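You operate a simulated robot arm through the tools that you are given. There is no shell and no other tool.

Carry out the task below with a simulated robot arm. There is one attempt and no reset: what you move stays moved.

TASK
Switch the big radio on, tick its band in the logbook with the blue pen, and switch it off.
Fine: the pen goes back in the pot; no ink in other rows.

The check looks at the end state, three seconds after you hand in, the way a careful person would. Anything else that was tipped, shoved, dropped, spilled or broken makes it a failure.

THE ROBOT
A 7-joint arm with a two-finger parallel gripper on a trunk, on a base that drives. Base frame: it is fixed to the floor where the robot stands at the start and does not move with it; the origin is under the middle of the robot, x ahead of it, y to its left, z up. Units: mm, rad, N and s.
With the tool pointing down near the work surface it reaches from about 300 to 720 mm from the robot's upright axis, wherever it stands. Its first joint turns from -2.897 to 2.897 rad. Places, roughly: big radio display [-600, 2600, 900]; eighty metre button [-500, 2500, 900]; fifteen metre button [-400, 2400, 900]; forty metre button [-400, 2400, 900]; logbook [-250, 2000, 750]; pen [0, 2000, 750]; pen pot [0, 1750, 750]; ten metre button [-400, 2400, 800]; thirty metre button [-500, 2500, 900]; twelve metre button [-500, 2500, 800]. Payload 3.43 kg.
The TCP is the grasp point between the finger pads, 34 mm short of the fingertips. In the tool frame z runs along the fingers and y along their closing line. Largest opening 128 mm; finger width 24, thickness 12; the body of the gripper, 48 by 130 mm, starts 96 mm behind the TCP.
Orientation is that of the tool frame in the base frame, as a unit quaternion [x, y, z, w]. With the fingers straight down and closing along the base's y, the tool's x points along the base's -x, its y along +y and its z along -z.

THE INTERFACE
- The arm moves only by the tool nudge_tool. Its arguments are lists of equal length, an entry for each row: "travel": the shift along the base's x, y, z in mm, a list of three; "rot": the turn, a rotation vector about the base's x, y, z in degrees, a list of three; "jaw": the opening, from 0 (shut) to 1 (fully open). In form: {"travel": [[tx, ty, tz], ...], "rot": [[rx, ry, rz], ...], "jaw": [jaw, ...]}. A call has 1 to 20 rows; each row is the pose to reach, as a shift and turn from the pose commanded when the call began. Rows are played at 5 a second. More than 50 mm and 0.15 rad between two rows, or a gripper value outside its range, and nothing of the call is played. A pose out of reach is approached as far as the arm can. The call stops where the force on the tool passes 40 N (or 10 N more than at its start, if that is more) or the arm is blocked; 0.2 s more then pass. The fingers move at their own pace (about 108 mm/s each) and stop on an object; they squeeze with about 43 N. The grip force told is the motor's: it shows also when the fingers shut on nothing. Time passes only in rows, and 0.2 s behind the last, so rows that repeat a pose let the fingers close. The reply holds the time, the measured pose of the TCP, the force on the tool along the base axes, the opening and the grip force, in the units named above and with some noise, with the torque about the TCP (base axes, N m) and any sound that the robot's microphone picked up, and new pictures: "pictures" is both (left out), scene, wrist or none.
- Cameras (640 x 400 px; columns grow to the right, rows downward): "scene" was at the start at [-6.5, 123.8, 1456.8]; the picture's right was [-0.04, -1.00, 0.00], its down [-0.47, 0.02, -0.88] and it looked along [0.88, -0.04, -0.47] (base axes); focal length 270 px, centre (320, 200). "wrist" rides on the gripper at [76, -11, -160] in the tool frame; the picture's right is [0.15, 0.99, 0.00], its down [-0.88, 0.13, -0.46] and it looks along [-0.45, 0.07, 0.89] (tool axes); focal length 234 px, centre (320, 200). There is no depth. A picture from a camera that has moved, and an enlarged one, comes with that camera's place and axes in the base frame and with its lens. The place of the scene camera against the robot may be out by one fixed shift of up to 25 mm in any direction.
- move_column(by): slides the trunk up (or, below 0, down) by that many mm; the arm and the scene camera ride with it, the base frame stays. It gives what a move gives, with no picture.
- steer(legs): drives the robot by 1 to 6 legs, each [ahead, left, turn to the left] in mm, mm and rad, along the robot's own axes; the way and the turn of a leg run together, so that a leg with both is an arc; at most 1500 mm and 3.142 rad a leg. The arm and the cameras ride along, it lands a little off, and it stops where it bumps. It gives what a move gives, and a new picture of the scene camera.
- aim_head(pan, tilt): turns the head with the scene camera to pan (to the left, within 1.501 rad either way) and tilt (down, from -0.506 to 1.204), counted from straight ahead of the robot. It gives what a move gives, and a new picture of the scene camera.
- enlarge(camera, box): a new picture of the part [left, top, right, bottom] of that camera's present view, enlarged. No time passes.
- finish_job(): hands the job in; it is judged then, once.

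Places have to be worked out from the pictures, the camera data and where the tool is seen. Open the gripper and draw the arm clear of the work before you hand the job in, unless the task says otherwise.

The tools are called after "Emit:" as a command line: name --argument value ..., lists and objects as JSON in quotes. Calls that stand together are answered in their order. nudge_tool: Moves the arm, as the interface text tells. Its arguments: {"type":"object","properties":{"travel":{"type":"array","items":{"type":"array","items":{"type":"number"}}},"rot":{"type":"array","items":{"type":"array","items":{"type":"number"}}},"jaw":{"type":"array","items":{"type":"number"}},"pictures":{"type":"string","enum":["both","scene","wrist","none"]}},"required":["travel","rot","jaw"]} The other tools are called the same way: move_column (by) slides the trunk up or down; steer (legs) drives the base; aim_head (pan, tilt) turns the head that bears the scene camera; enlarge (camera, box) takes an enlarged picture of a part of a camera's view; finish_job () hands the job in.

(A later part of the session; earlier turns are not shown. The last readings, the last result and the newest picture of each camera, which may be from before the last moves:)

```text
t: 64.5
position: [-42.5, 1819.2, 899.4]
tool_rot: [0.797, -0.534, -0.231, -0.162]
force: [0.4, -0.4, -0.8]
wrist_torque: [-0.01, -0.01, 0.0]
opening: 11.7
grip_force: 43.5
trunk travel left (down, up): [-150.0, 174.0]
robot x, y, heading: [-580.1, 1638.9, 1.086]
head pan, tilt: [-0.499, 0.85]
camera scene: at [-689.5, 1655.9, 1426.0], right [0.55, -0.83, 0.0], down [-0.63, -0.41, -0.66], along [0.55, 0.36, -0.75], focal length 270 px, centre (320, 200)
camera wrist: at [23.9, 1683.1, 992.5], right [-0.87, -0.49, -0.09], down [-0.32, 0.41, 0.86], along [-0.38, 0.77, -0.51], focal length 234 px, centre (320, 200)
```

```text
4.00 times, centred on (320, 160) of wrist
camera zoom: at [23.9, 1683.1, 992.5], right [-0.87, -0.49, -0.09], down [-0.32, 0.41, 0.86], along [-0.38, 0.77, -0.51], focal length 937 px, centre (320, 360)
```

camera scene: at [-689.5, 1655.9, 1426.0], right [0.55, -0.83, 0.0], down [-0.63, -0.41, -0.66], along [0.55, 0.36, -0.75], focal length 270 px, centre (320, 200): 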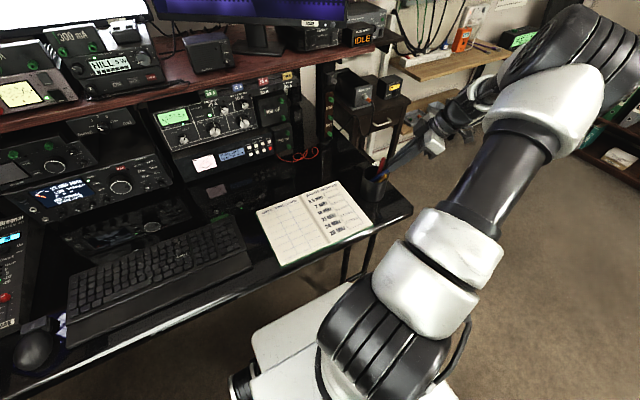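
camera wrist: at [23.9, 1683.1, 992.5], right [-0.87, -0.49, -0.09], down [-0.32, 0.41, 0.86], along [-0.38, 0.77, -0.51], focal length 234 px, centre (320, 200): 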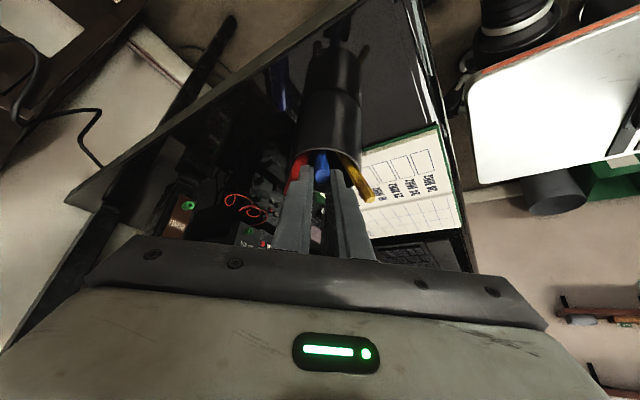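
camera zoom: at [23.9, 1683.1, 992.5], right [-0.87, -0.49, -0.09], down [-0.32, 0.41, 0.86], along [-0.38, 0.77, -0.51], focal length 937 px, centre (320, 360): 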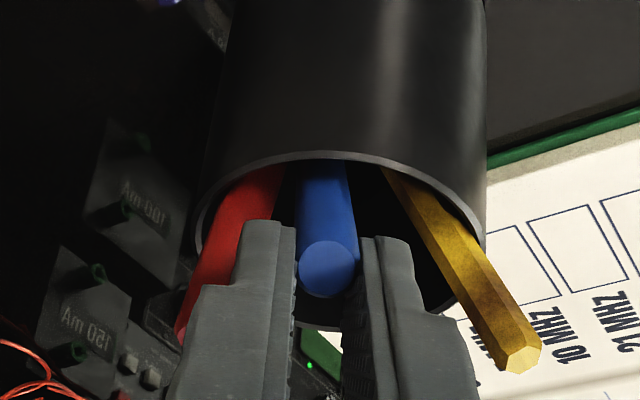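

It came freely with no force. I keep pulling along the axis until the tip clears the rim.

Emit:
nudge_tool --travel '[[3.7, -9.9, 19.4], [7.4, -19.8, 38.8], [11.1, -29.7, 58.2], [14.8, -39.6, 77.6], [18.5, -49.5, 97], [22.2, -59.4, 120], [22.2, -59.4, 140]]' --rot '[[0, 0, 0], [0, 0, 0], [0, 0, 0], [0, 0, 0], [0, 0, 0], [0, 0, 0], [0, 0, 0]]' --jaw '[0, 0, 0, 0, 0, 0, 0]'

Emit:
enlarge --camera "wrist" --box '[220, 40, 420, 165]'

Emit:
enlarge --camera "scene" --box '[330, 100, 490, 200]'

```text
t: 66.2
position: [-21.4, 1757.9, 1040.8]
tool_rot: [0.797, -0.535, -0.23, -0.162]
force: [-0.6, 0.2, -0.9]
wrist_torque: [-0.04, -0.01, 0.01]
opening: 11.7
grip_force: 43.3
trunk travel left (down, up): [-150.0, 174.0]
robot x, y, heading: [-579.9, 1638.7, 1.085]
head pan, tilt: [-0.499, 0.85]
camera scene: at [-689.5, 1655.9, 1426.0], right [0.55, -0.83, 0.0], down [-0.63, -0.41, -0.66], along [0.55, 0.36, -0.75], focal length 270 px, centre (320, 200)
camera wrist: at [45.2, 1622.7, 1133.6], right [-0.87, -0.49, -0.09], down [-0.32, 0.4, 0.86], along [-0.38, 0.77, -0.51], focal length 234 px, centre (320, 200)
```

scene: 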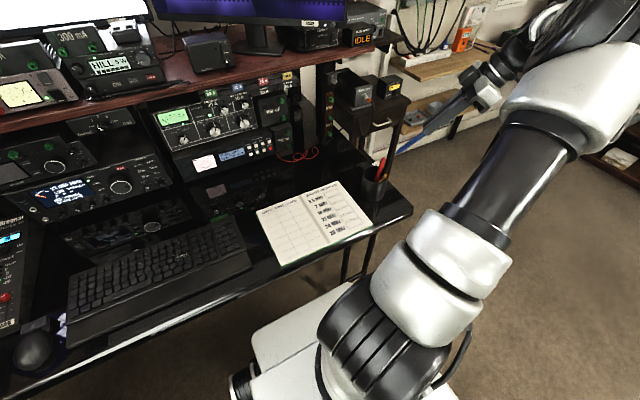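
wrist: 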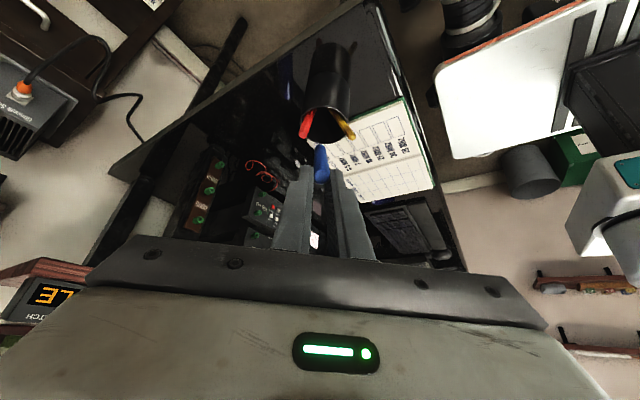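

```text
3.20 times, centred on (320, 102) of wrist
camera zoom: at [45.2, 1622.7, 1133.6], right [-0.87, -0.49, -0.09], down [-0.32, 0.4, 0.86], along [-0.38, 0.77, -0.51], focal length 749 px, centre (320, 512)
```

zoom: 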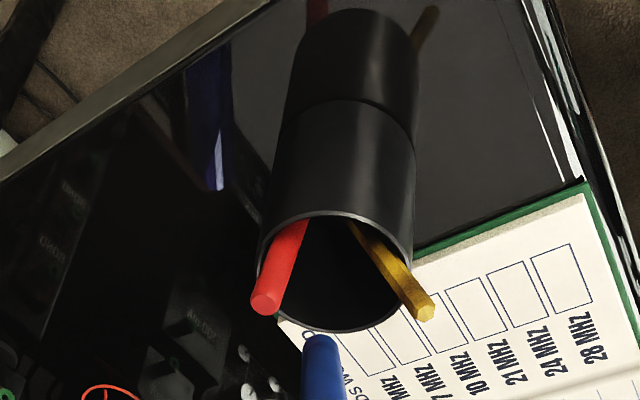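

```text
4.00 times, centred on (410, 150) of scene
camera zoom: at [-689.5, 1655.9, 1426.0], right [0.55, -0.83, 0.0], down [-0.63, -0.41, -0.66], along [0.55, 0.36, -0.75], focal length 1081 px, centre (-40, 400)
```

zoom: 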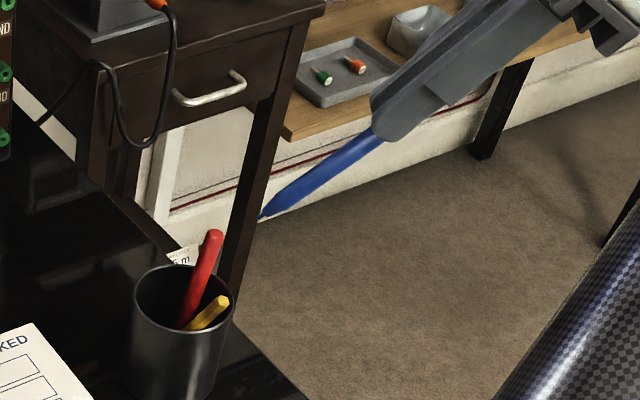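

The blue pen is held in line with the fingers, tip bare and pointing out; red and yellow remain safely in the pot. I bring the tool upright and move high over the logbook for a fresh look.

Emit:
nudge_tool --travel '[[0, 0, 10], [-10, 5, 20], [-25, 12, 30], [-45, 22, 30], [-70, 35, 30], [-100, 55, 30], [-130, 72, 30], [-130, 72, 30]]' --rot '[[-6, -2.5, 0], [-12, -5, 0], [-18, -7.5, 0], [-24, -10, 0], [-30.4, -12.5, 0], [-30.4, -12.5, 0], [-30.4, -12.5, 0], [-30.4, -12.5, 0]]' --jaw '[0, 0, 0, 0, 0, 0, 0, 0]'

Emit:
enlarge --camera "wrist" --box '[224, 80, 416, 200]'

Emit:
enlarge --camera "scene" --box '[240, 120, 400, 220]'

```text
t: 68.0
position: [-151.9, 1830.8, 1070.2]
tool_rot: [0.831, -0.556, 0.004, -0.005]
force: [-1.4, 0.2, 0.4]
wrist_torque: [0.0, 0.01, 0.0]
opening: 11.8
grip_force: 43.0
trunk travel left (down, up): [-150.0, 174.0]
robot x, y, heading: [-580.9, 1636.5, 1.081]
head pan, tilt: [-0.499, 0.85]
camera scene: at [-689.7, 1656.0, 1426.0], right [0.55, -0.83, 0.0], down [-0.63, -0.41, -0.66], along [0.55, 0.36, -0.75], focal length 270 px, centre (320, 200)
camera wrist: at [-113.7, 1765.5, 1228.4], right [-0.86, -0.51, -0.01], down [-0.46, 0.76, 0.45], along [-0.22, 0.39, -0.89], focal length 234 px, centre (320, 200)
```

scene: 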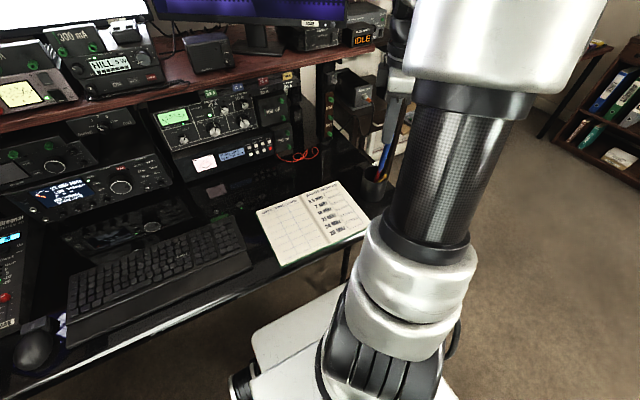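
wrist: 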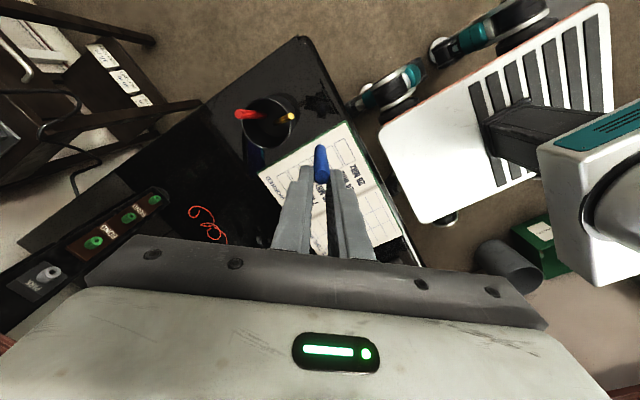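

```text
3.33 times, centred on (320, 140) of wrist
camera zoom: at [-113.7, 1765.5, 1228.4], right [-0.86, -0.51, -0.01], down [-0.46, 0.76, 0.45], along [-0.22, 0.39, -0.89], focal length 781 px, centre (320, 400)
```

zoom: 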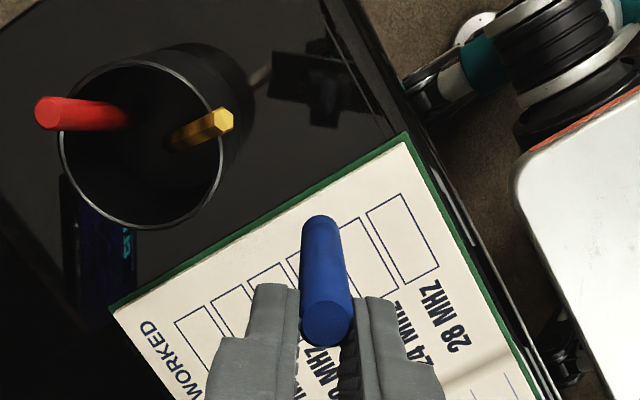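

```text
4.00 times, centred on (320, 170) of scene
camera zoom: at [-689.7, 1656.0, 1426.0], right [0.55, -0.83, 0.0], down [-0.63, -0.41, -0.66], along [0.55, 0.36, -0.75], focal length 1081 px, centre (320, 320)
```

zoom: 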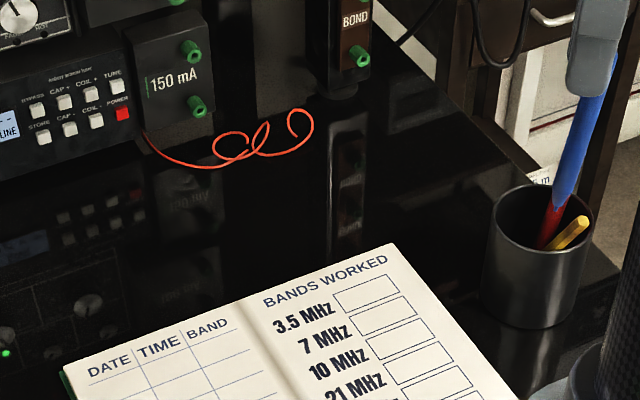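

The tip shows about 140 mm below the TCP. I move over the 21 MHz box and come down to a hover, to line the tip up with the box by sight.

Emit:
nudge_tool --travel '[[-15, 27, 0], [-30, 54, 0], [-43, 78, 0], [-43, 78, -45], [-43, 78, -90], [-43, 78, -130], [-43, 78, -130]]' --rot '[[0, 0, 0], [0, 0, 0], [0, 0, 0], [0, 0, 0], [0, 0, 0], [0, 0, 0], [0, 0, 0]]' --jaw '[0, 0, 0, 0, 0, 0, 0]'

Emit:
enlarge --camera "wrist" --box '[224, 60, 416, 180]'

Emit:
enlarge --camera "scene" --box '[270, 160, 382, 230]'

```text
t: 69.5
position: [-190.2, 1906.1, 941.4]
tool_rot: [0.831, -0.556, 0.005, -0.004]
force: [-0.3, 0.2, -0.6]
wrist_torque: [0.01, 0.01, 0.02]
opening: 11.7
grip_force: 43.0
trunk travel left (down, up): [-150.0, 174.0]
robot x, y, heading: [-584.7, 1642.2, 1.083]
head pan, tilt: [-0.499, 0.85]
camera scene: at [-689.4, 1656.0, 1426.0], right [0.55, -0.83, 0.0], down [-0.63, -0.41, -0.66], along [0.55, 0.36, -0.75], focal length 270 px, centre (320, 200)
camera wrist: at [-153.2, 1840.9, 1100.4], right [-0.86, -0.51, -0.01], down [-0.46, 0.76, 0.45], along [-0.22, 0.39, -0.89], focal length 234 px, centre (320, 200)
```

scene: 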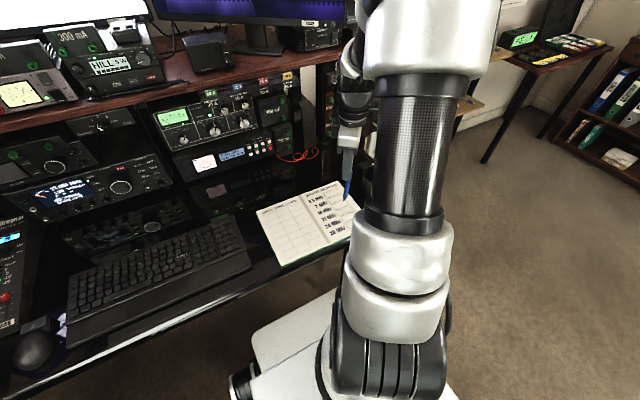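
wrist: 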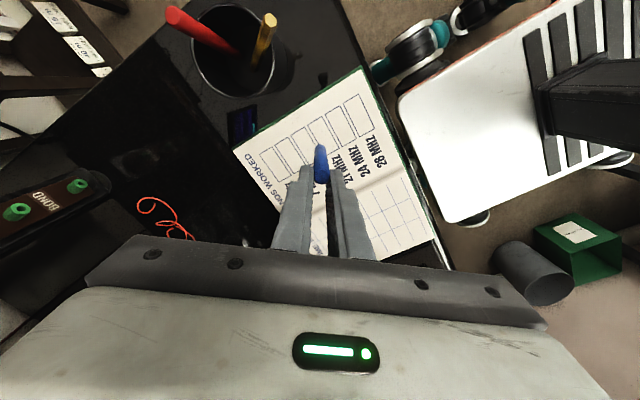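

```text
3.33 times, centred on (320, 120) of wrist
camera zoom: at [-153.2, 1840.9, 1100.4], right [-0.86, -0.51, -0.01], down [-0.46, 0.76, 0.45], along [-0.22, 0.39, -0.89], focal length 781 px, centre (320, 467)
```

zoom: 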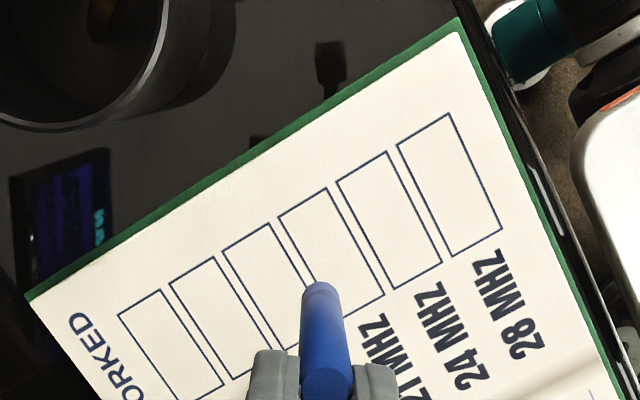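

```text
5.71 times, centred on (326, 195) of scene
camera zoom: at [-689.4, 1656.0, 1426.0], right [0.55, -0.83, 0.0], down [-0.63, -0.41, -0.66], along [0.55, 0.36, -0.75], focal length 1544 px, centre (286, 229)
```

zoom: 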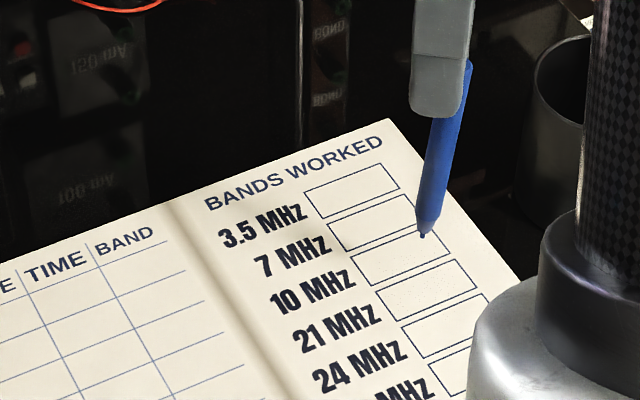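

The pen tip appears about 45 mm above the page, roughly 5 mm beyond the middle of the 21 MHz box (centre about (-190,1901)). I correct by 5 mm and lower 33 mm to check again close to the paper.

Emit:
nudge_tool --travel '[[0, -5.5, -15], [0, -5.5, -25], [0, -5.5, -33], [0, -5.5, -33]]' --rot '[[0, 0, 0], [0, 0, 0], [0, 0, 0], [0, 0, 0]]' --jaw '[0, 0, 0, 0]' --pictures "wrist"

Emit:
enlarge --camera "scene" --box '[310, 170, 374, 210]'

Emit:
enlarge --camera "wrist" --box '[224, 60, 416, 180]'

```text
t: 70.5
position: [-192.9, 1902.2, 908.7]
tool_rot: [0.831, -0.556, 0.004, -0.004]
force: [-1.2, 0.1, -0.1]
wrist_torque: [0.0, 0.0, 0.01]
opening: 11.9
grip_force: 43.5
trunk travel left (down, up): [-150.0, 174.0]
robot x, y, heading: [-580.2, 1639.8, 1.091]
head pan, tilt: [-0.499, 0.85]
camera wrist: at [-154.9, 1836.9, 1067.0], right [-0.86, -0.51, -0.01], down [-0.46, 0.76, 0.45], along [-0.22, 0.39, -0.89], focal length 234 px, centre (320, 200)
```

wrist: 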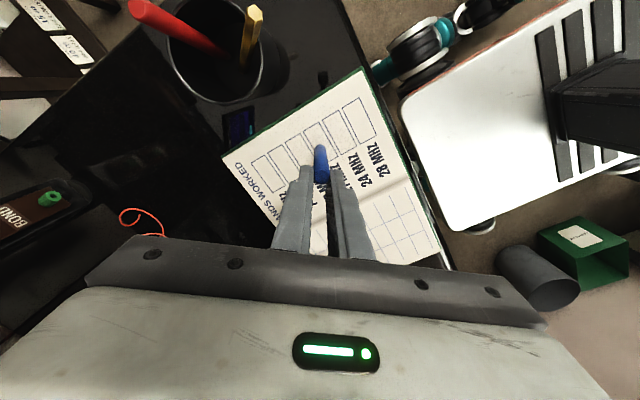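

```text
10.00 times, centred on (342, 190) of scene
camera zoom: at [-689.5, 1655.9, 1426.0], right [0.55, -0.83, 0.0], down [-0.63, -0.41, -0.66], along [0.55, 0.36, -0.75], focal length 2703 px, centre (100, 300)
```

zoom: 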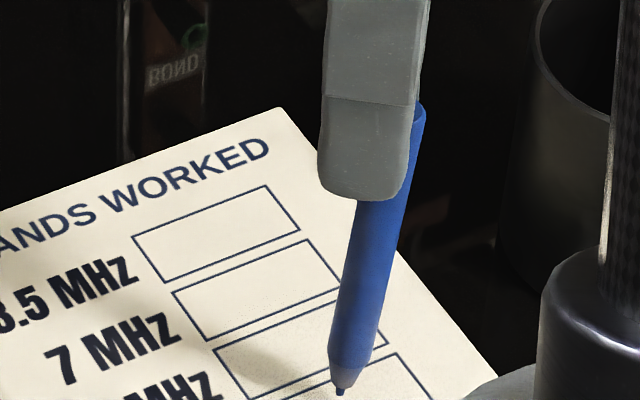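

```text
3.33 times, centred on (320, 120) of wrist
camera zoom: at [-154.9, 1836.9, 1067.0], right [-0.86, -0.51, -0.01], down [-0.46, 0.76, 0.45], along [-0.22, 0.39, -0.89], focal length 781 px, centre (320, 467)
```

zoom: 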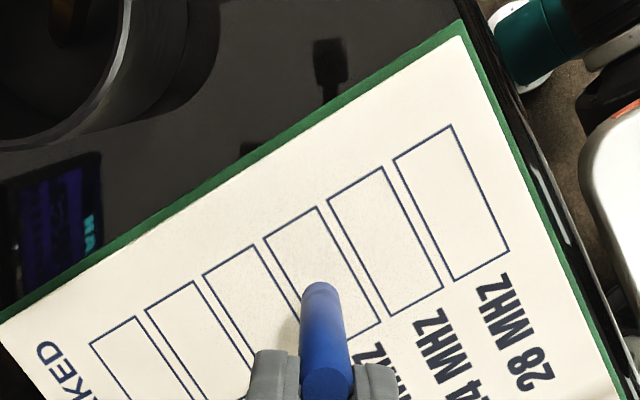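

I enlarge the scene a bit lower to see the tip against the 21 MHz box.

Emit:
enlarge --camera "scene" --box '[310, 192, 374, 232]'

```text
10.00 times, centred on (342, 212) of scene
camera zoom: at [-689.5, 1655.9, 1426.0], right [0.55, -0.83, 0.0], down [-0.63, -0.41, -0.66], along [0.55, 0.36, -0.75], focal length 2703 px, centre (100, 80)
```

zoom: 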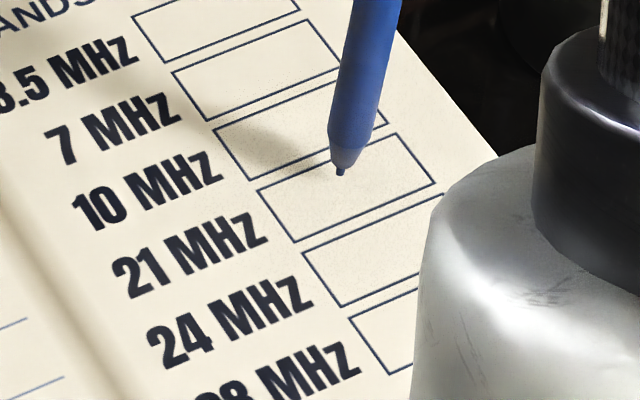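

The tip hovers over the 21 MHz box. I shift slightly to the tick's starting point (left part of the box) and lower 7 mm more.

Emit:
nudge_tool --travel '[[-3.3, 6, 0], [-3.3, 6, -4], [-3.3, 6, -7], [-3.3, 6, -7]]' --rot '[[0, 0, 0], [0, 0, 0], [0, 0, 0], [0, 0, 0]]' --jaw '[0, 0, 0, 0]' --pictures "none"

Emit:
enlarge --camera "scene" --box '[310, 192, 374, 232]'

```text
t: 71.5
position: [-195.8, 1909.6, 903.7]
tool_rot: [0.831, -0.556, 0.005, -0.007]
force: [-1.9, -2.2, 38.2]
wrist_torque: [-0.27, 0.05, -0.01]
opening: 11.7
grip_force: 42.9
trunk travel left (down, up): [-150.0, 174.0]
robot x, y, heading: [-581.6, 1637.5, 1.084]
head pan, tilt: [-0.499, 0.85]
```

```text
10.00 times, centred on (342, 212) of scene
camera zoom: at [-691.4, 1654.5, 1426.4], right [0.55, -0.83, 0.0], down [-0.63, -0.41, -0.66], along [0.55, 0.37, -0.75], focal length 2703 px, centre (100, 80)
```

zoom: 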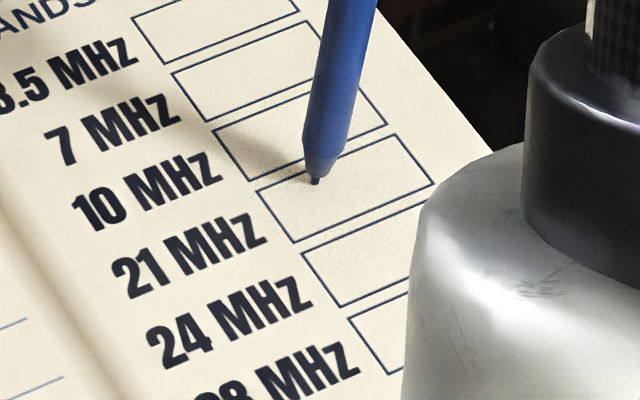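

Contact already: 38 N upward, so the tip is on the paper inside the box's upper-left area. I ease off 1.2 mm to cut the force and read it.

Emit:
nudge_tool --travel '[[0, 0, 1.2], [0, 0, 1.2]]' --rot '[[0, 0, 0], [0, 0, 0]]' --jaw '[0, 0]' --pictures "none"

```text
t: 72.2
position: [-197.0, 1909.2, 902.2]
tool_rot: [0.832, -0.555, 0.004, -0.006]
force: [1.7, -1.8, 33.7]
wrist_torque: [-0.18, -0.35, 0.0]
opening: 11.9
grip_force: 43.1
trunk travel left (down, up): [-150.0, 174.0]
robot x, y, heading: [-579.6, 1638.2, 1.085]
head pan, tilt: [-0.499, 0.85]
```

Still 34 N; I ease off further in small steps.

Emit:
nudge_tool --travel '[[0, 0, 1.5], [0, 0, 2.5], [0, 0, 2.5]]' --rot '[[0, 0, 0], [0, 0, 0], [0, 0, 0]]' --jaw '[0, 0, 0]' --pictures "none"

Emit:
enlarge --camera "scene" --box '[310, 192, 374, 232]'

```text
t: 73.0
position: [-197.0, 1908.8, 903.6]
tool_rot: [0.831, -0.556, 0.003, -0.003]
force: [2.9, 1.4, 4.6]
wrist_torque: [-0.01, -0.38, 0.0]
opening: 11.6
grip_force: 43.3
trunk travel left (down, up): [-150.0, 174.0]
robot x, y, heading: [-578.4, 1638.5, 1.082]
head pan, tilt: [-0.499, 0.85]
```

```text
10.00 times, centred on (342, 212) of scene
camera zoom: at [-689.6, 1655.7, 1425.7], right [0.55, -0.83, 0.0], down [-0.63, -0.41, -0.66], along [0.55, 0.36, -0.75], focal length 2703 px, centre (100, 80)
```

zoom: 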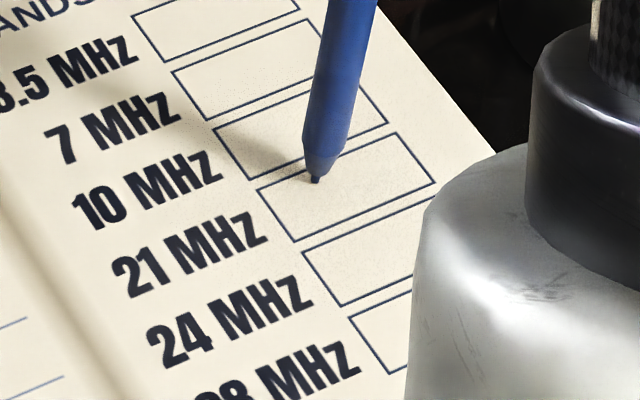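

Now a light 4.6 N. I draw the first stroke of the tick, down toward the lower middle of the box.

Emit:
nudge_tool --travel '[[0.1, -3, -0.4], [0.15, -6, -0.4], [0.2, -9, -0.4], [0.3, -12.5, -0.4]]' --rot '[[0, 0, 0], [0, 0, 0], [0, 0, 0], [0, 0, 0]]' --jaw '[0, 0, 0, 0]' --pictures "none"

Emit:
enlarge --camera "scene" --box '[310, 192, 374, 232]'

```text
t: 74.0
position: [-196.9, 1896.3, 903.0]
tool_rot: [0.831, -0.556, 0.004, -0.005]
force: [-0.9, -0.9, -0.2]
wrist_torque: [0.0, -0.03, -0.02]
opening: 11.8
grip_force: 43.2
trunk travel left (down, up): [-150.0, 174.0]
robot x, y, heading: [-577.3, 1634.3, 1.084]
head pan, tilt: [-0.499, 0.85]
```

```text
10.00 times, centred on (342, 212) of scene
camera zoom: at [-689.5, 1655.9, 1426.0], right [0.55, -0.83, 0.0], down [-0.63, -0.41, -0.66], along [0.55, 0.36, -0.75], focal length 2703 px, centre (100, 80)
```

zoom: 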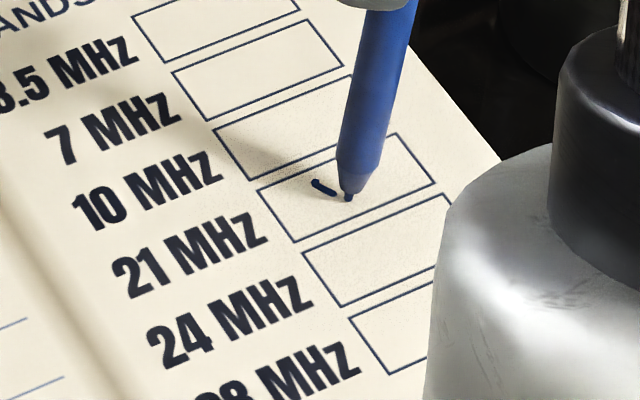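

Ink is flowing: a short stroke inside the 21 box, though contact was lost near its end. I lower gently to regain contact.

Emit:
nudge_tool --travel '[[0, 0, -0.7], [0, 0, -0.7]]' --rot '[[0, 0, 0], [0, 0, 0]]' --jaw '[0, 0]' --pictures "none"

```text
t: 74.5
position: [-197.9, 1896.1, 902.7]
tool_rot: [0.831, -0.556, 0.003, -0.005]
force: [1.0, 0.2, -0.5]
wrist_torque: [0.01, 0.02, -0.02]
opening: 12.0
grip_force: 43.0
trunk travel left (down, up): [-150.0, 174.0]
robot x, y, heading: [-579.6, 1640.0, 1.082]
head pan, tilt: [-0.499, 0.85]
```

No contact yet; another 0.8 mm down.

Emit:
nudge_tool --travel '[[0, 0, -0.4], [0, 0, -0.8], [0, 0, -0.8]]' --rot '[[0, 0, 0], [0, 0, 0], [0, 0, 0]]' --jaw '[0, 0, 0]' --pictures "none"

Emit:
enlarge --camera "scene" --box '[326, 200, 358, 220]'

```text
t: 75.3
position: [-196.8, 1896.4, 902.7]
tool_rot: [0.831, -0.556, 0.005, -0.006]
force: [0.1, -1.1, 5.1]
wrist_torque: [-0.17, -0.04, -0.03]
opening: 12.0
grip_force: 43.2
trunk travel left (down, up): [-150.0, 174.0]
robot x, y, heading: [-584.7, 1640.9, 1.081]
head pan, tilt: [-0.499, 0.85]
```

```text
16.00 times, centred on (342, 210) of scene
camera zoom: at [-689.8, 1655.7, 1426.0], right [0.55, -0.83, 0.0], down [-0.63, -0.41, -0.66], along [0.55, 0.36, -0.75], focal length 4325 px, centre (-32, 40)
```

zoom: 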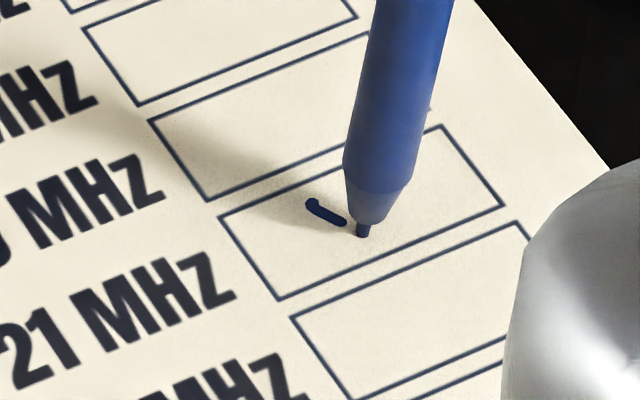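

In contact at 5 N just past the first stroke's end. I drag back to join it, return, and then draw the first half of the long upward stroke.

Emit:
nudge_tool --travel '[[0.1, 1.7, 0.1], [0.17, 3.4, 0.3], [0.1, 1.7, 0.1], [0, 0, 0], [3, 0.3, 0], [6, 0.7, 0.1], [9, 1.1, 0.2]]' --rot '[[0, 0, 0], [0, 0, 0], [0, 0, 0], [0, 0, 0], [0, 0, 0], [0, 0, 0], [0, 0, 0]]' --jaw '[0, 0, 0, 0, 0, 0, 0]' --pictures "none"

Emit:
enlarge --camera "scene" --box '[326, 200, 358, 220]'

```text
t: 77.0
position: [-187.5, 1897.2, 902.4]
tool_rot: [0.832, -0.555, 0.004, -0.005]
force: [-5.1, -0.1, 6.2]
wrist_torque: [-0.02, 0.53, 0.02]
opening: 11.4
grip_force: 43.3
trunk travel left (down, up): [-150.0, 174.0]
robot x, y, heading: [-580.7, 1640.0, 1.077]
head pan, tilt: [-0.499, 0.85]
```

```text
16.00 times, centred on (342, 210) of scene
camera zoom: at [-690.1, 1655.7, 1425.9], right [0.55, -0.83, 0.0], down [-0.63, -0.41, -0.66], along [0.55, 0.36, -0.75], focal length 4325 px, centre (-32, 40)
```

zoom: 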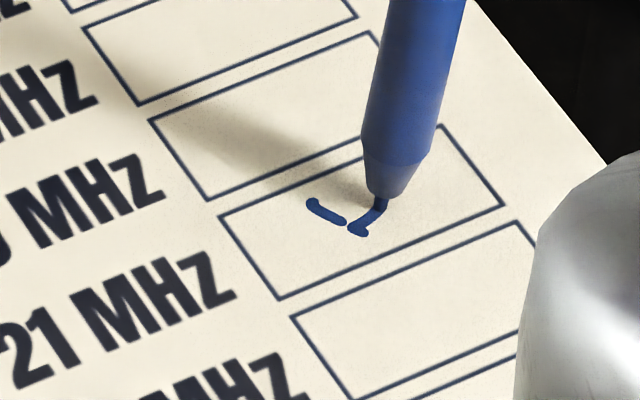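

The tick is forming well inside the box at 6 N. I finish the upward stroke.

Emit:
nudge_tool --travel '[[3, 0.4, 0.1], [6, 0.8, 0.1], [9.6, 1.3, 0.2]]' --rot '[[0, 0, 0], [0, 0, 0], [0, 0, 0]]' --jaw '[0, 0, 0]' --pictures "none"

Emit:
enlarge --camera "scene" --box '[326, 200, 358, 220]'

```text
t: 77.8
position: [-178.2, 1898.3, 902.2]
tool_rot: [0.832, -0.555, 0.005, -0.006]
force: [-4.8, 0.0, 9.6]
wrist_torque: [-0.08, 0.75, 0.0]
opening: 11.5
grip_force: 42.8
trunk travel left (down, up): [-150.0, 174.0]
robot x, y, heading: [-580.4, 1639.6, 1.083]
head pan, tilt: [-0.499, 0.85]
```

```text
16.00 times, centred on (342, 210) of scene
camera zoom: at [-690.3, 1655.6, 1425.9], right [0.55, -0.83, 0.0], down [-0.63, -0.41, -0.66], along [0.55, 0.36, -0.75], focal length 4325 px, centre (-32, 40)
```

zoom: 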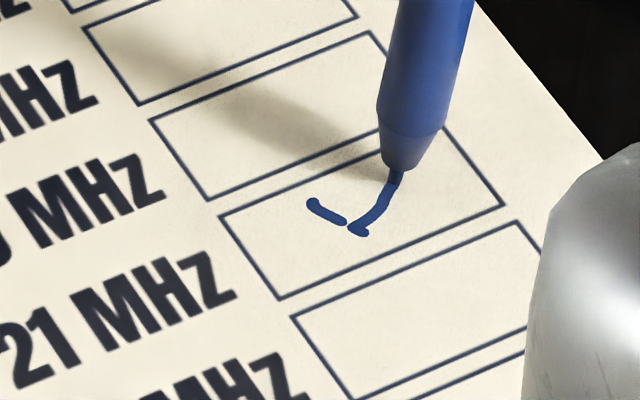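

A tick is drawn inside the 21 MHz box, with a roughly 1 mm gap at its corner. I lift, go back to the short stroke's end to close that gap.

Emit:
nudge_tool --travel '[[0, 0, 4], [-9, 1.5, 4.5], [-18.3, 3.1, 4.5], [-18.3, 3.1, 2], [-18.3, 3.1, 1], [-18.3, 3.1, 1]]' --rot '[[0, 0, 0], [0, 0, 0], [0, 0, 0], [0, 0, 0], [0, 0, 0], [0, 0, 0]]' --jaw '[0, 0, 0, 0, 0, 0]' --pictures "none"

Emit:
enlarge --camera "scene" --box '[326, 200, 358, 220]'

```text
t: 79.2
position: [-196.2, 1902.1, 902.4]
tool_rot: [0.831, -0.556, 0.004, -0.005]
force: [-0.4, -0.2, 1.5]
wrist_torque: [0.0, 0.02, 0.05]
opening: 11.7
grip_force: 43.0
trunk travel left (down, up): [-150.0, 174.0]
robot x, y, heading: [-579.8, 1638.1, 1.082]
head pan, tilt: [-0.499, 0.85]
```

```text
16.00 times, centred on (342, 210) of scene
camera zoom: at [-689.6, 1655.9, 1426.0], right [0.55, -0.83, 0.0], down [-0.63, -0.41, -0.66], along [0.55, 0.36, -0.75], focal length 4325 px, centre (-32, 40)
```

zoom: 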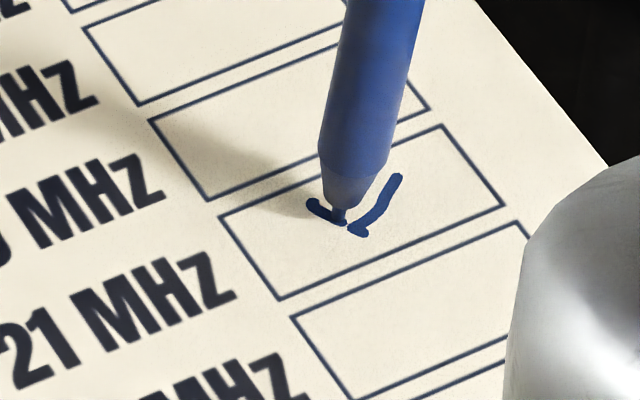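

The tip is right on the short stroke's end. I lower slightly and drag to the corner to join the two strokes.

Emit:
nudge_tool --travel '[[0, 0, -0.7], [0, -2, -1], [0, -4, -1.3], [0, -6, -1.6], [0.3, -7, -1.8]]' --rot '[[0, 0, 0], [0, 0, 0], [0, 0, 0], [0, 0, 0], [0, 0, 0]]' --jaw '[0, 0, 0, 0, 0]' --pictures "none"

Emit:
enlarge --camera "scene" --box '[326, 200, 358, 220]'

```text
t: 80.3
position: [-196.3, 1897.4, 904.1]
tool_rot: [0.831, -0.556, 0.004, -0.005]
force: [-0.9, 5.1, 12.7]
wrist_torque: [0.75, 0.17, 0.01]
opening: 11.5
grip_force: 43.2
trunk travel left (down, up): [-150.0, 174.0]
robot x, y, heading: [-582.2, 1638.4, 1.078]
head pan, tilt: [-0.499, 0.85]
```

```text
16.00 times, centred on (342, 210) of scene
camera zoom: at [-690.2, 1655.8, 1426.1], right [0.55, -0.83, 0.0], down [-0.63, -0.41, -0.66], along [0.55, 0.36, -0.75], focal length 4325 px, centre (-32, 40)
```

zoom: 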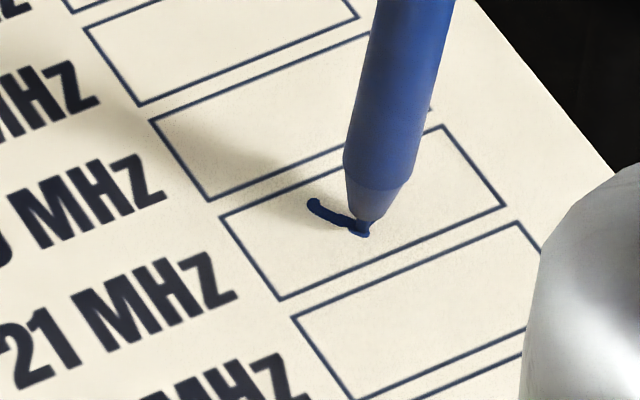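

The strokes are joined. I lift the pen straight up and check the mark.

Emit:
nudge_tool --travel '[[0, 0, 10], [0, 0, 45], [0, 0, 90], [0, 0, 135], [0, 0, 170], [0, 0, 170]]' --rot '[[0, 0, 0], [0, 0, 0], [0, 0, 0], [0, 0, 0], [0, 0, 0], [0, 0, 0]]' --jaw '[0, 0, 0, 0, 0, 0]'

Emit:
enlarge --camera "scene" --box '[310, 185, 374, 225]'

Emit:
enlarge --camera "wrist" --box '[200, 60, 392, 180]'

```text
t: 81.8
position: [-199.1, 1899.7, 1072.9]
tool_rot: [0.832, -0.555, 0.005, -0.005]
force: [0.1, 0.9, -0.3]
wrist_torque: [-0.02, -0.01, 0.01]
opening: 11.8
grip_force: 42.8
trunk travel left (down, up): [-150.0, 174.0]
robot x, y, heading: [-582.1, 1635.5, 1.084]
head pan, tilt: [-0.499, 0.85]
camera scene: at [-689.6, 1655.9, 1426.0], right [0.55, -0.83, 0.0], down [-0.63, -0.41, -0.66], along [0.55, 0.36, -0.75], focal length 270 px, centre (320, 200)
camera wrist: at [-161.1, 1834.1, 1231.6], right [-0.86, -0.51, -0.01], down [-0.46, 0.76, 0.45], along [-0.22, 0.39, -0.89], focal length 234 px, centre (320, 200)
```

scene: 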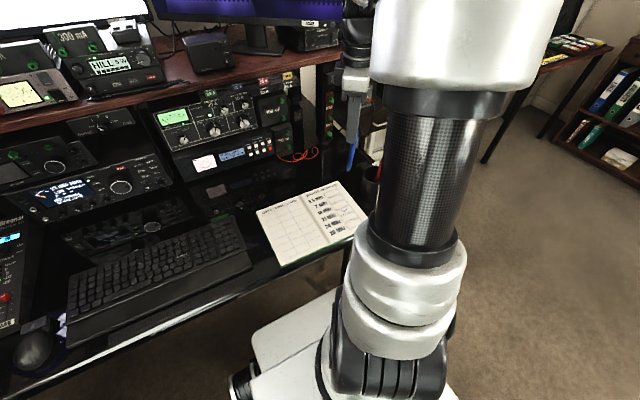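
wrist: 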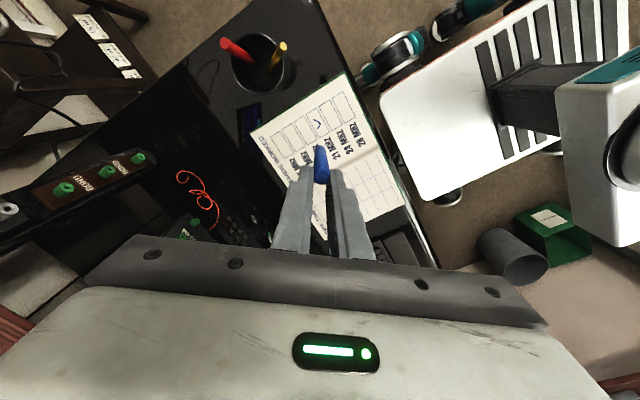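

```text
10.00 times, centred on (342, 205) of scene
camera zoom: at [-689.6, 1655.9, 1426.0], right [0.55, -0.83, 0.0], down [-0.63, -0.41, -0.66], along [0.55, 0.36, -0.75], focal length 2703 px, centre (100, 150)
```

zoom: 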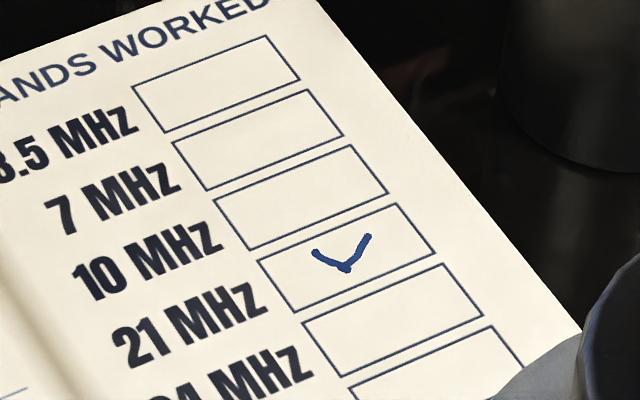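

```text
3.33 times, centred on (296, 120) of wrist
camera zoom: at [-161.1, 1834.1, 1231.6], right [-0.86, -0.51, -0.01], down [-0.46, 0.76, 0.45], along [-0.22, 0.39, -0.89], focal length 781 px, centre (400, 467)
```

zoom: 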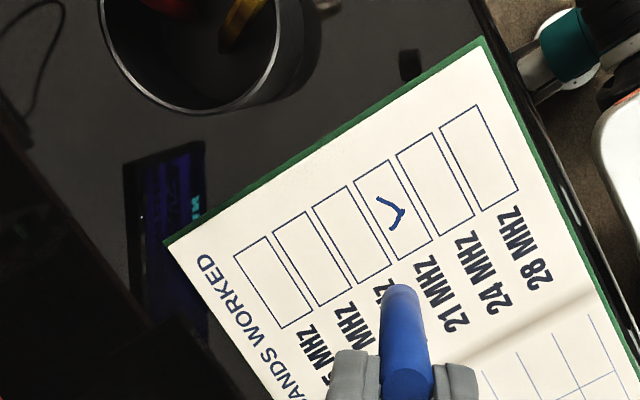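

The tick is clean and wholly inside the 21 MHz box. Next the pen goes back: I shift to where the wrist camera can look into the pot.

Emit:
nudge_tool --travel '[[33, 20, 0], [66, 40, 0], [99, 59, 0], [99, 59, 0]]' --rot '[[0, 0, 0], [0, 0, 0], [0, 0, 0], [0, 0, 0]]' --jaw '[0, 0, 0, 0]' --pictures "wrist"

Emit:
enlarge --camera "wrist" --box '[256, 20, 384, 100]'

Emit:
enlarge --camera "scene" --box '[330, 140, 410, 190]'

```text
t: 82.8
position: [-96.9, 1956.6, 1071.5]
tool_rot: [0.831, -0.556, 0.004, -0.005]
force: [0.3, -0.1, 0.2]
wrist_torque: [-0.01, 0.02, -0.01]
opening: 11.4
grip_force: 43.1
trunk travel left (down, up): [-150.0, 174.0]
robot x, y, heading: [-580.2, 1639.1, 1.085]
head pan, tilt: [-0.499, 0.85]
camera wrist: at [-59.5, 1891.6, 1230.5], right [-0.86, -0.51, -0.01], down [-0.46, 0.76, 0.45], along [-0.22, 0.39, -0.89], focal length 234 px, centre (320, 200)
```

wrist: 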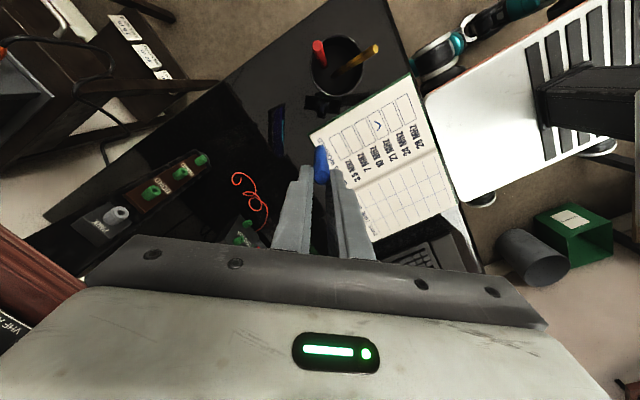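

```text
5.00 times, centred on (320, 60) of wrist
camera zoom: at [-59.5, 1891.6, 1230.5], right [-0.86, -0.51, -0.01], down [-0.46, 0.76, 0.45], along [-0.22, 0.39, -0.89], focal length 1171 px, centre (320, 900)
```

zoom: 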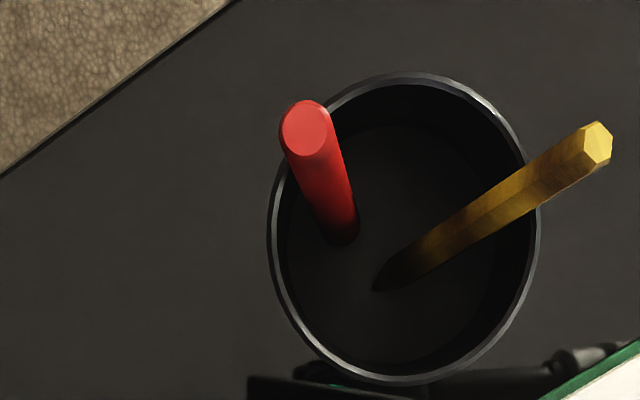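

```text
8.00 times, centred on (370, 165) of scene
camera zoom: at [-689.4, 1656.0, 1426.0], right [0.55, -0.83, 0.0], down [-0.63, -0.41, -0.66], along [0.55, 0.36, -0.75], focal length 2162 px, centre (-80, 480)
```

zoom: 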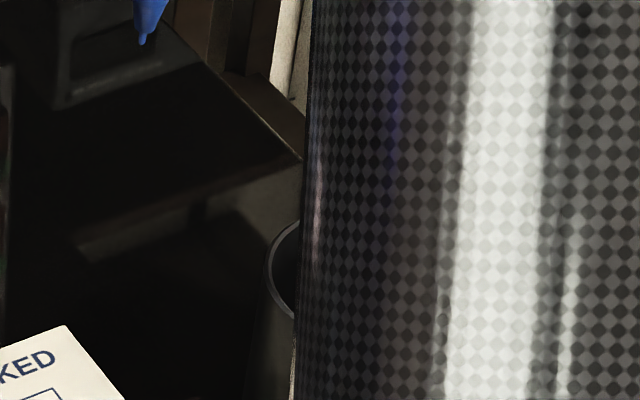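

The pot view shows free floor between red (leaning left) and yellow (leaning right). I'll go in tilted 14° over the near side; first to the pre-insertion pose above the rim.

Emit:
nudge_tool --travel '[[14, -40, 0], [28, -80, 0], [42, -120, 0], [55, -159, 0], [55, -159, -25], [55, -159, -38], [55, -159, -38]]' --rot '[[3.2, 1.3, 0], [6.5, 2.65, 0], [9.7, 4, 0], [12.95, 5.3, 0], [12.95, 5.3, 0], [12.95, 5.3, 0], [12.95, 5.3, 0]]' --jaw '[0, 0, 0, 0, 0, 0, 0]'

Emit:
enlarge --camera "wrist" --box '[224, 60, 416, 180]'

Emit:
enlarge --camera "scene" --box '[340, 130, 420, 180]'

```text
t: 84.3
position: [-37.7, 1792.3, 1033.7]
tool_rot: [0.824, -0.553, -0.097, -0.074]
force: [-0.4, 0.0, -0.6]
wrist_torque: [0.01, 0.0, 0.02]
opening: 11.8
grip_force: 43.1
trunk travel left (down, up): [-150.0, 174.0]
robot x, y, heading: [-579.4, 1639.9, 1.087]
head pan, tilt: [-0.499, 0.85]
camera scene: at [-689.5, 1655.9, 1426.0], right [0.55, -0.83, 0.0], down [-0.63, -0.41, -0.66], along [0.55, 0.36, -0.75], focal length 270 px, centre (320, 200)
camera wrist: at [13.1, 1693.3, 1169.8], right [-0.86, -0.51, -0.05], down [-0.41, 0.64, 0.65], along [-0.3, 0.58, -0.76], focal length 234 px, centre (320, 200)
```

scene: 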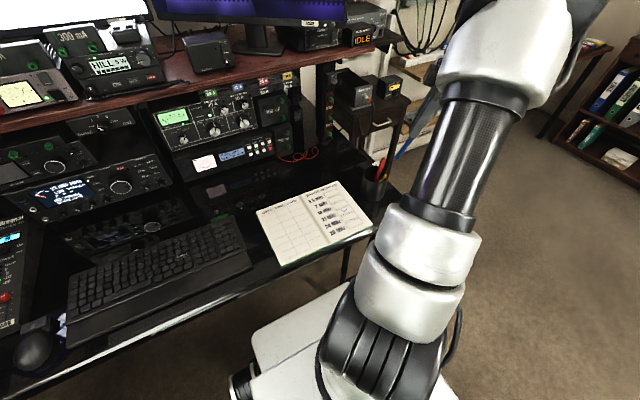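
wrist: 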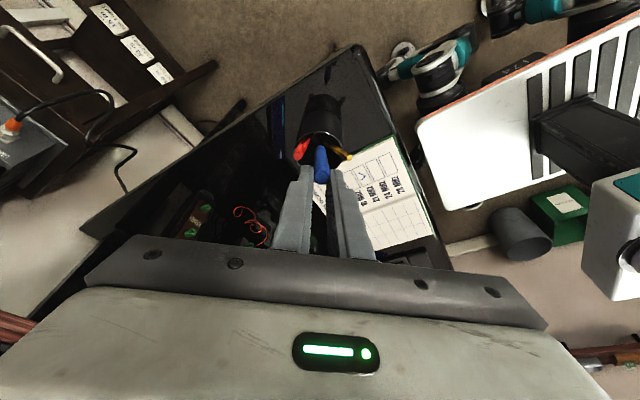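

```text
3.33 times, centred on (320, 120) of wrist
camera zoom: at [13.1, 1693.3, 1169.8], right [-0.86, -0.51, -0.05], down [-0.41, 0.64, 0.65], along [-0.3, 0.58, -0.76], focal length 781 px, centre (320, 467)
```

zoom: 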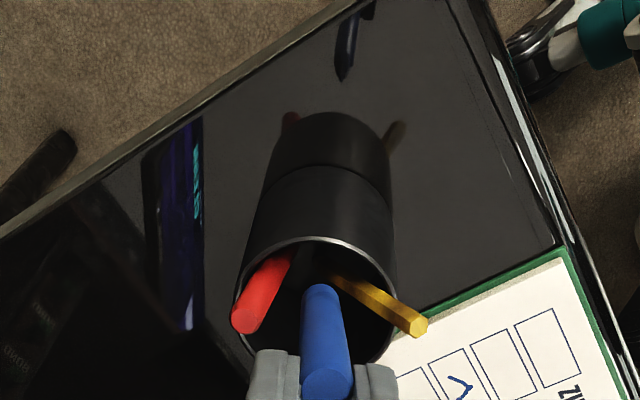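

```text
8.00 times, centred on (380, 155) of scene
camera zoom: at [-689.5, 1655.9, 1426.0], right [0.55, -0.83, 0.0], down [-0.63, -0.41, -0.66], along [0.55, 0.36, -0.75], focal length 2162 px, centre (-160, 560)
```

zoom: 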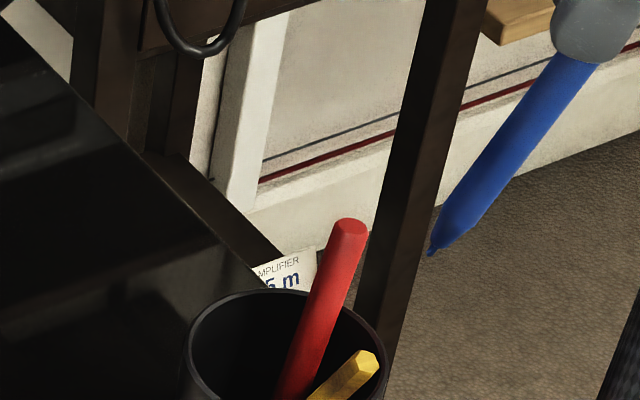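

The tip estimate agrees with the scene view. I trim sideways 6 mm and lower along the pen's axis until the tip is just inside the rim.

Emit:
nudge_tool --travel '[[-5.4, 2.4, 0], [-7, 7, -19.4], [-8.5, 11.6, -38.8], [-10.1, 16.1, -58.2], [-10.1, 16.1, -58.2]]' --rot '[[0, 0, 0], [0, 0, 0], [0, 0, 0], [0, 0, 0], [0, 0, 0]]' --jaw '[0, 0, 0, 0, 0]'

Emit:
enlarge --camera "wrist" --box '[224, 80, 416, 200]'

Emit:
enlarge --camera "scene" --box '[340, 140, 420, 190]'

```text
t: 85.5
position: [-49.0, 1809.3, 975.6]
tool_rot: [0.825, -0.552, -0.097, -0.073]
force: [0.5, -0.6, 0.4]
wrist_torque: [0.04, 0.02, 0.01]
opening: 11.8
grip_force: 42.9
trunk travel left (down, up): [-150.0, 174.0]
robot x, y, heading: [-580.4, 1635.8, 1.084]
head pan, tilt: [-0.499, 0.85]
camera scene: at [-689.5, 1655.9, 1426.0], right [0.55, -0.83, 0.0], down [-0.63, -0.41, -0.66], along [0.55, 0.36, -0.75], focal length 270 px, centre (320, 200)
camera wrist: at [1.8, 1711.3, 1111.5], right [-0.86, -0.51, -0.05], down [-0.41, 0.64, 0.65], along [-0.3, 0.58, -0.76], focal length 234 px, centre (320, 200)
```

scene: 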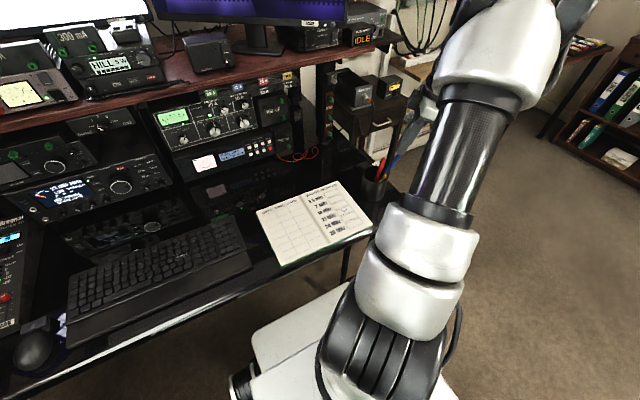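
wrist: 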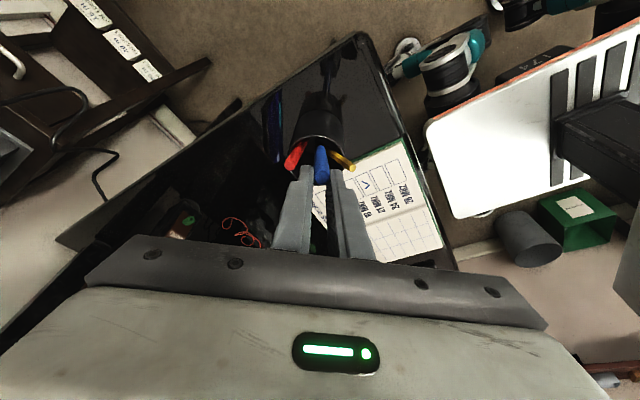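

```text
3.33 times, centred on (320, 140) of wrist
camera zoom: at [1.8, 1711.3, 1111.5], right [-0.86, -0.51, -0.05], down [-0.41, 0.64, 0.65], along [-0.3, 0.58, -0.76], focal length 781 px, centre (320, 400)
```

zoom: 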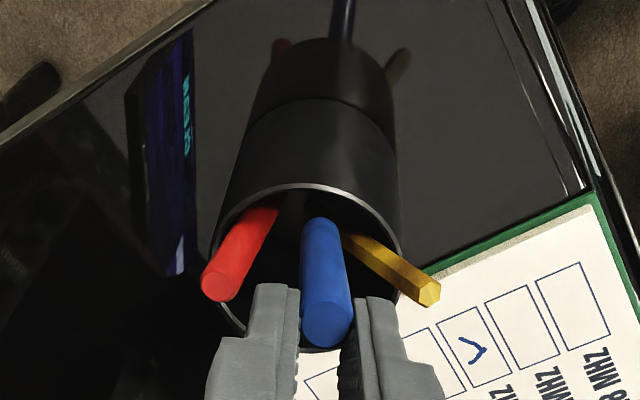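

```text
8.00 times, centred on (380, 165) of scene
camera zoom: at [-689.5, 1655.9, 1426.0], right [0.55, -0.83, 0.0], down [-0.63, -0.41, -0.66], along [0.55, 0.36, -0.75], focal length 2162 px, centre (-160, 480)
```

zoom: 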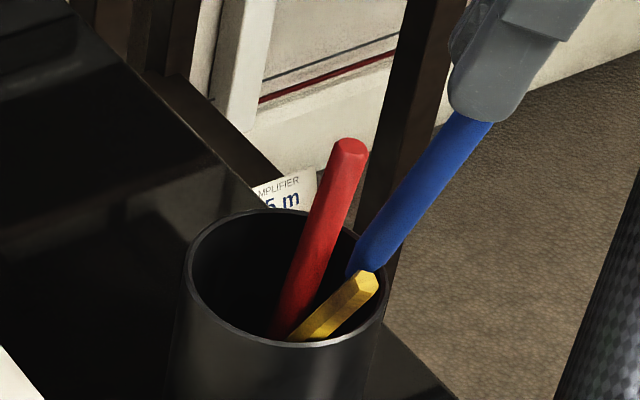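

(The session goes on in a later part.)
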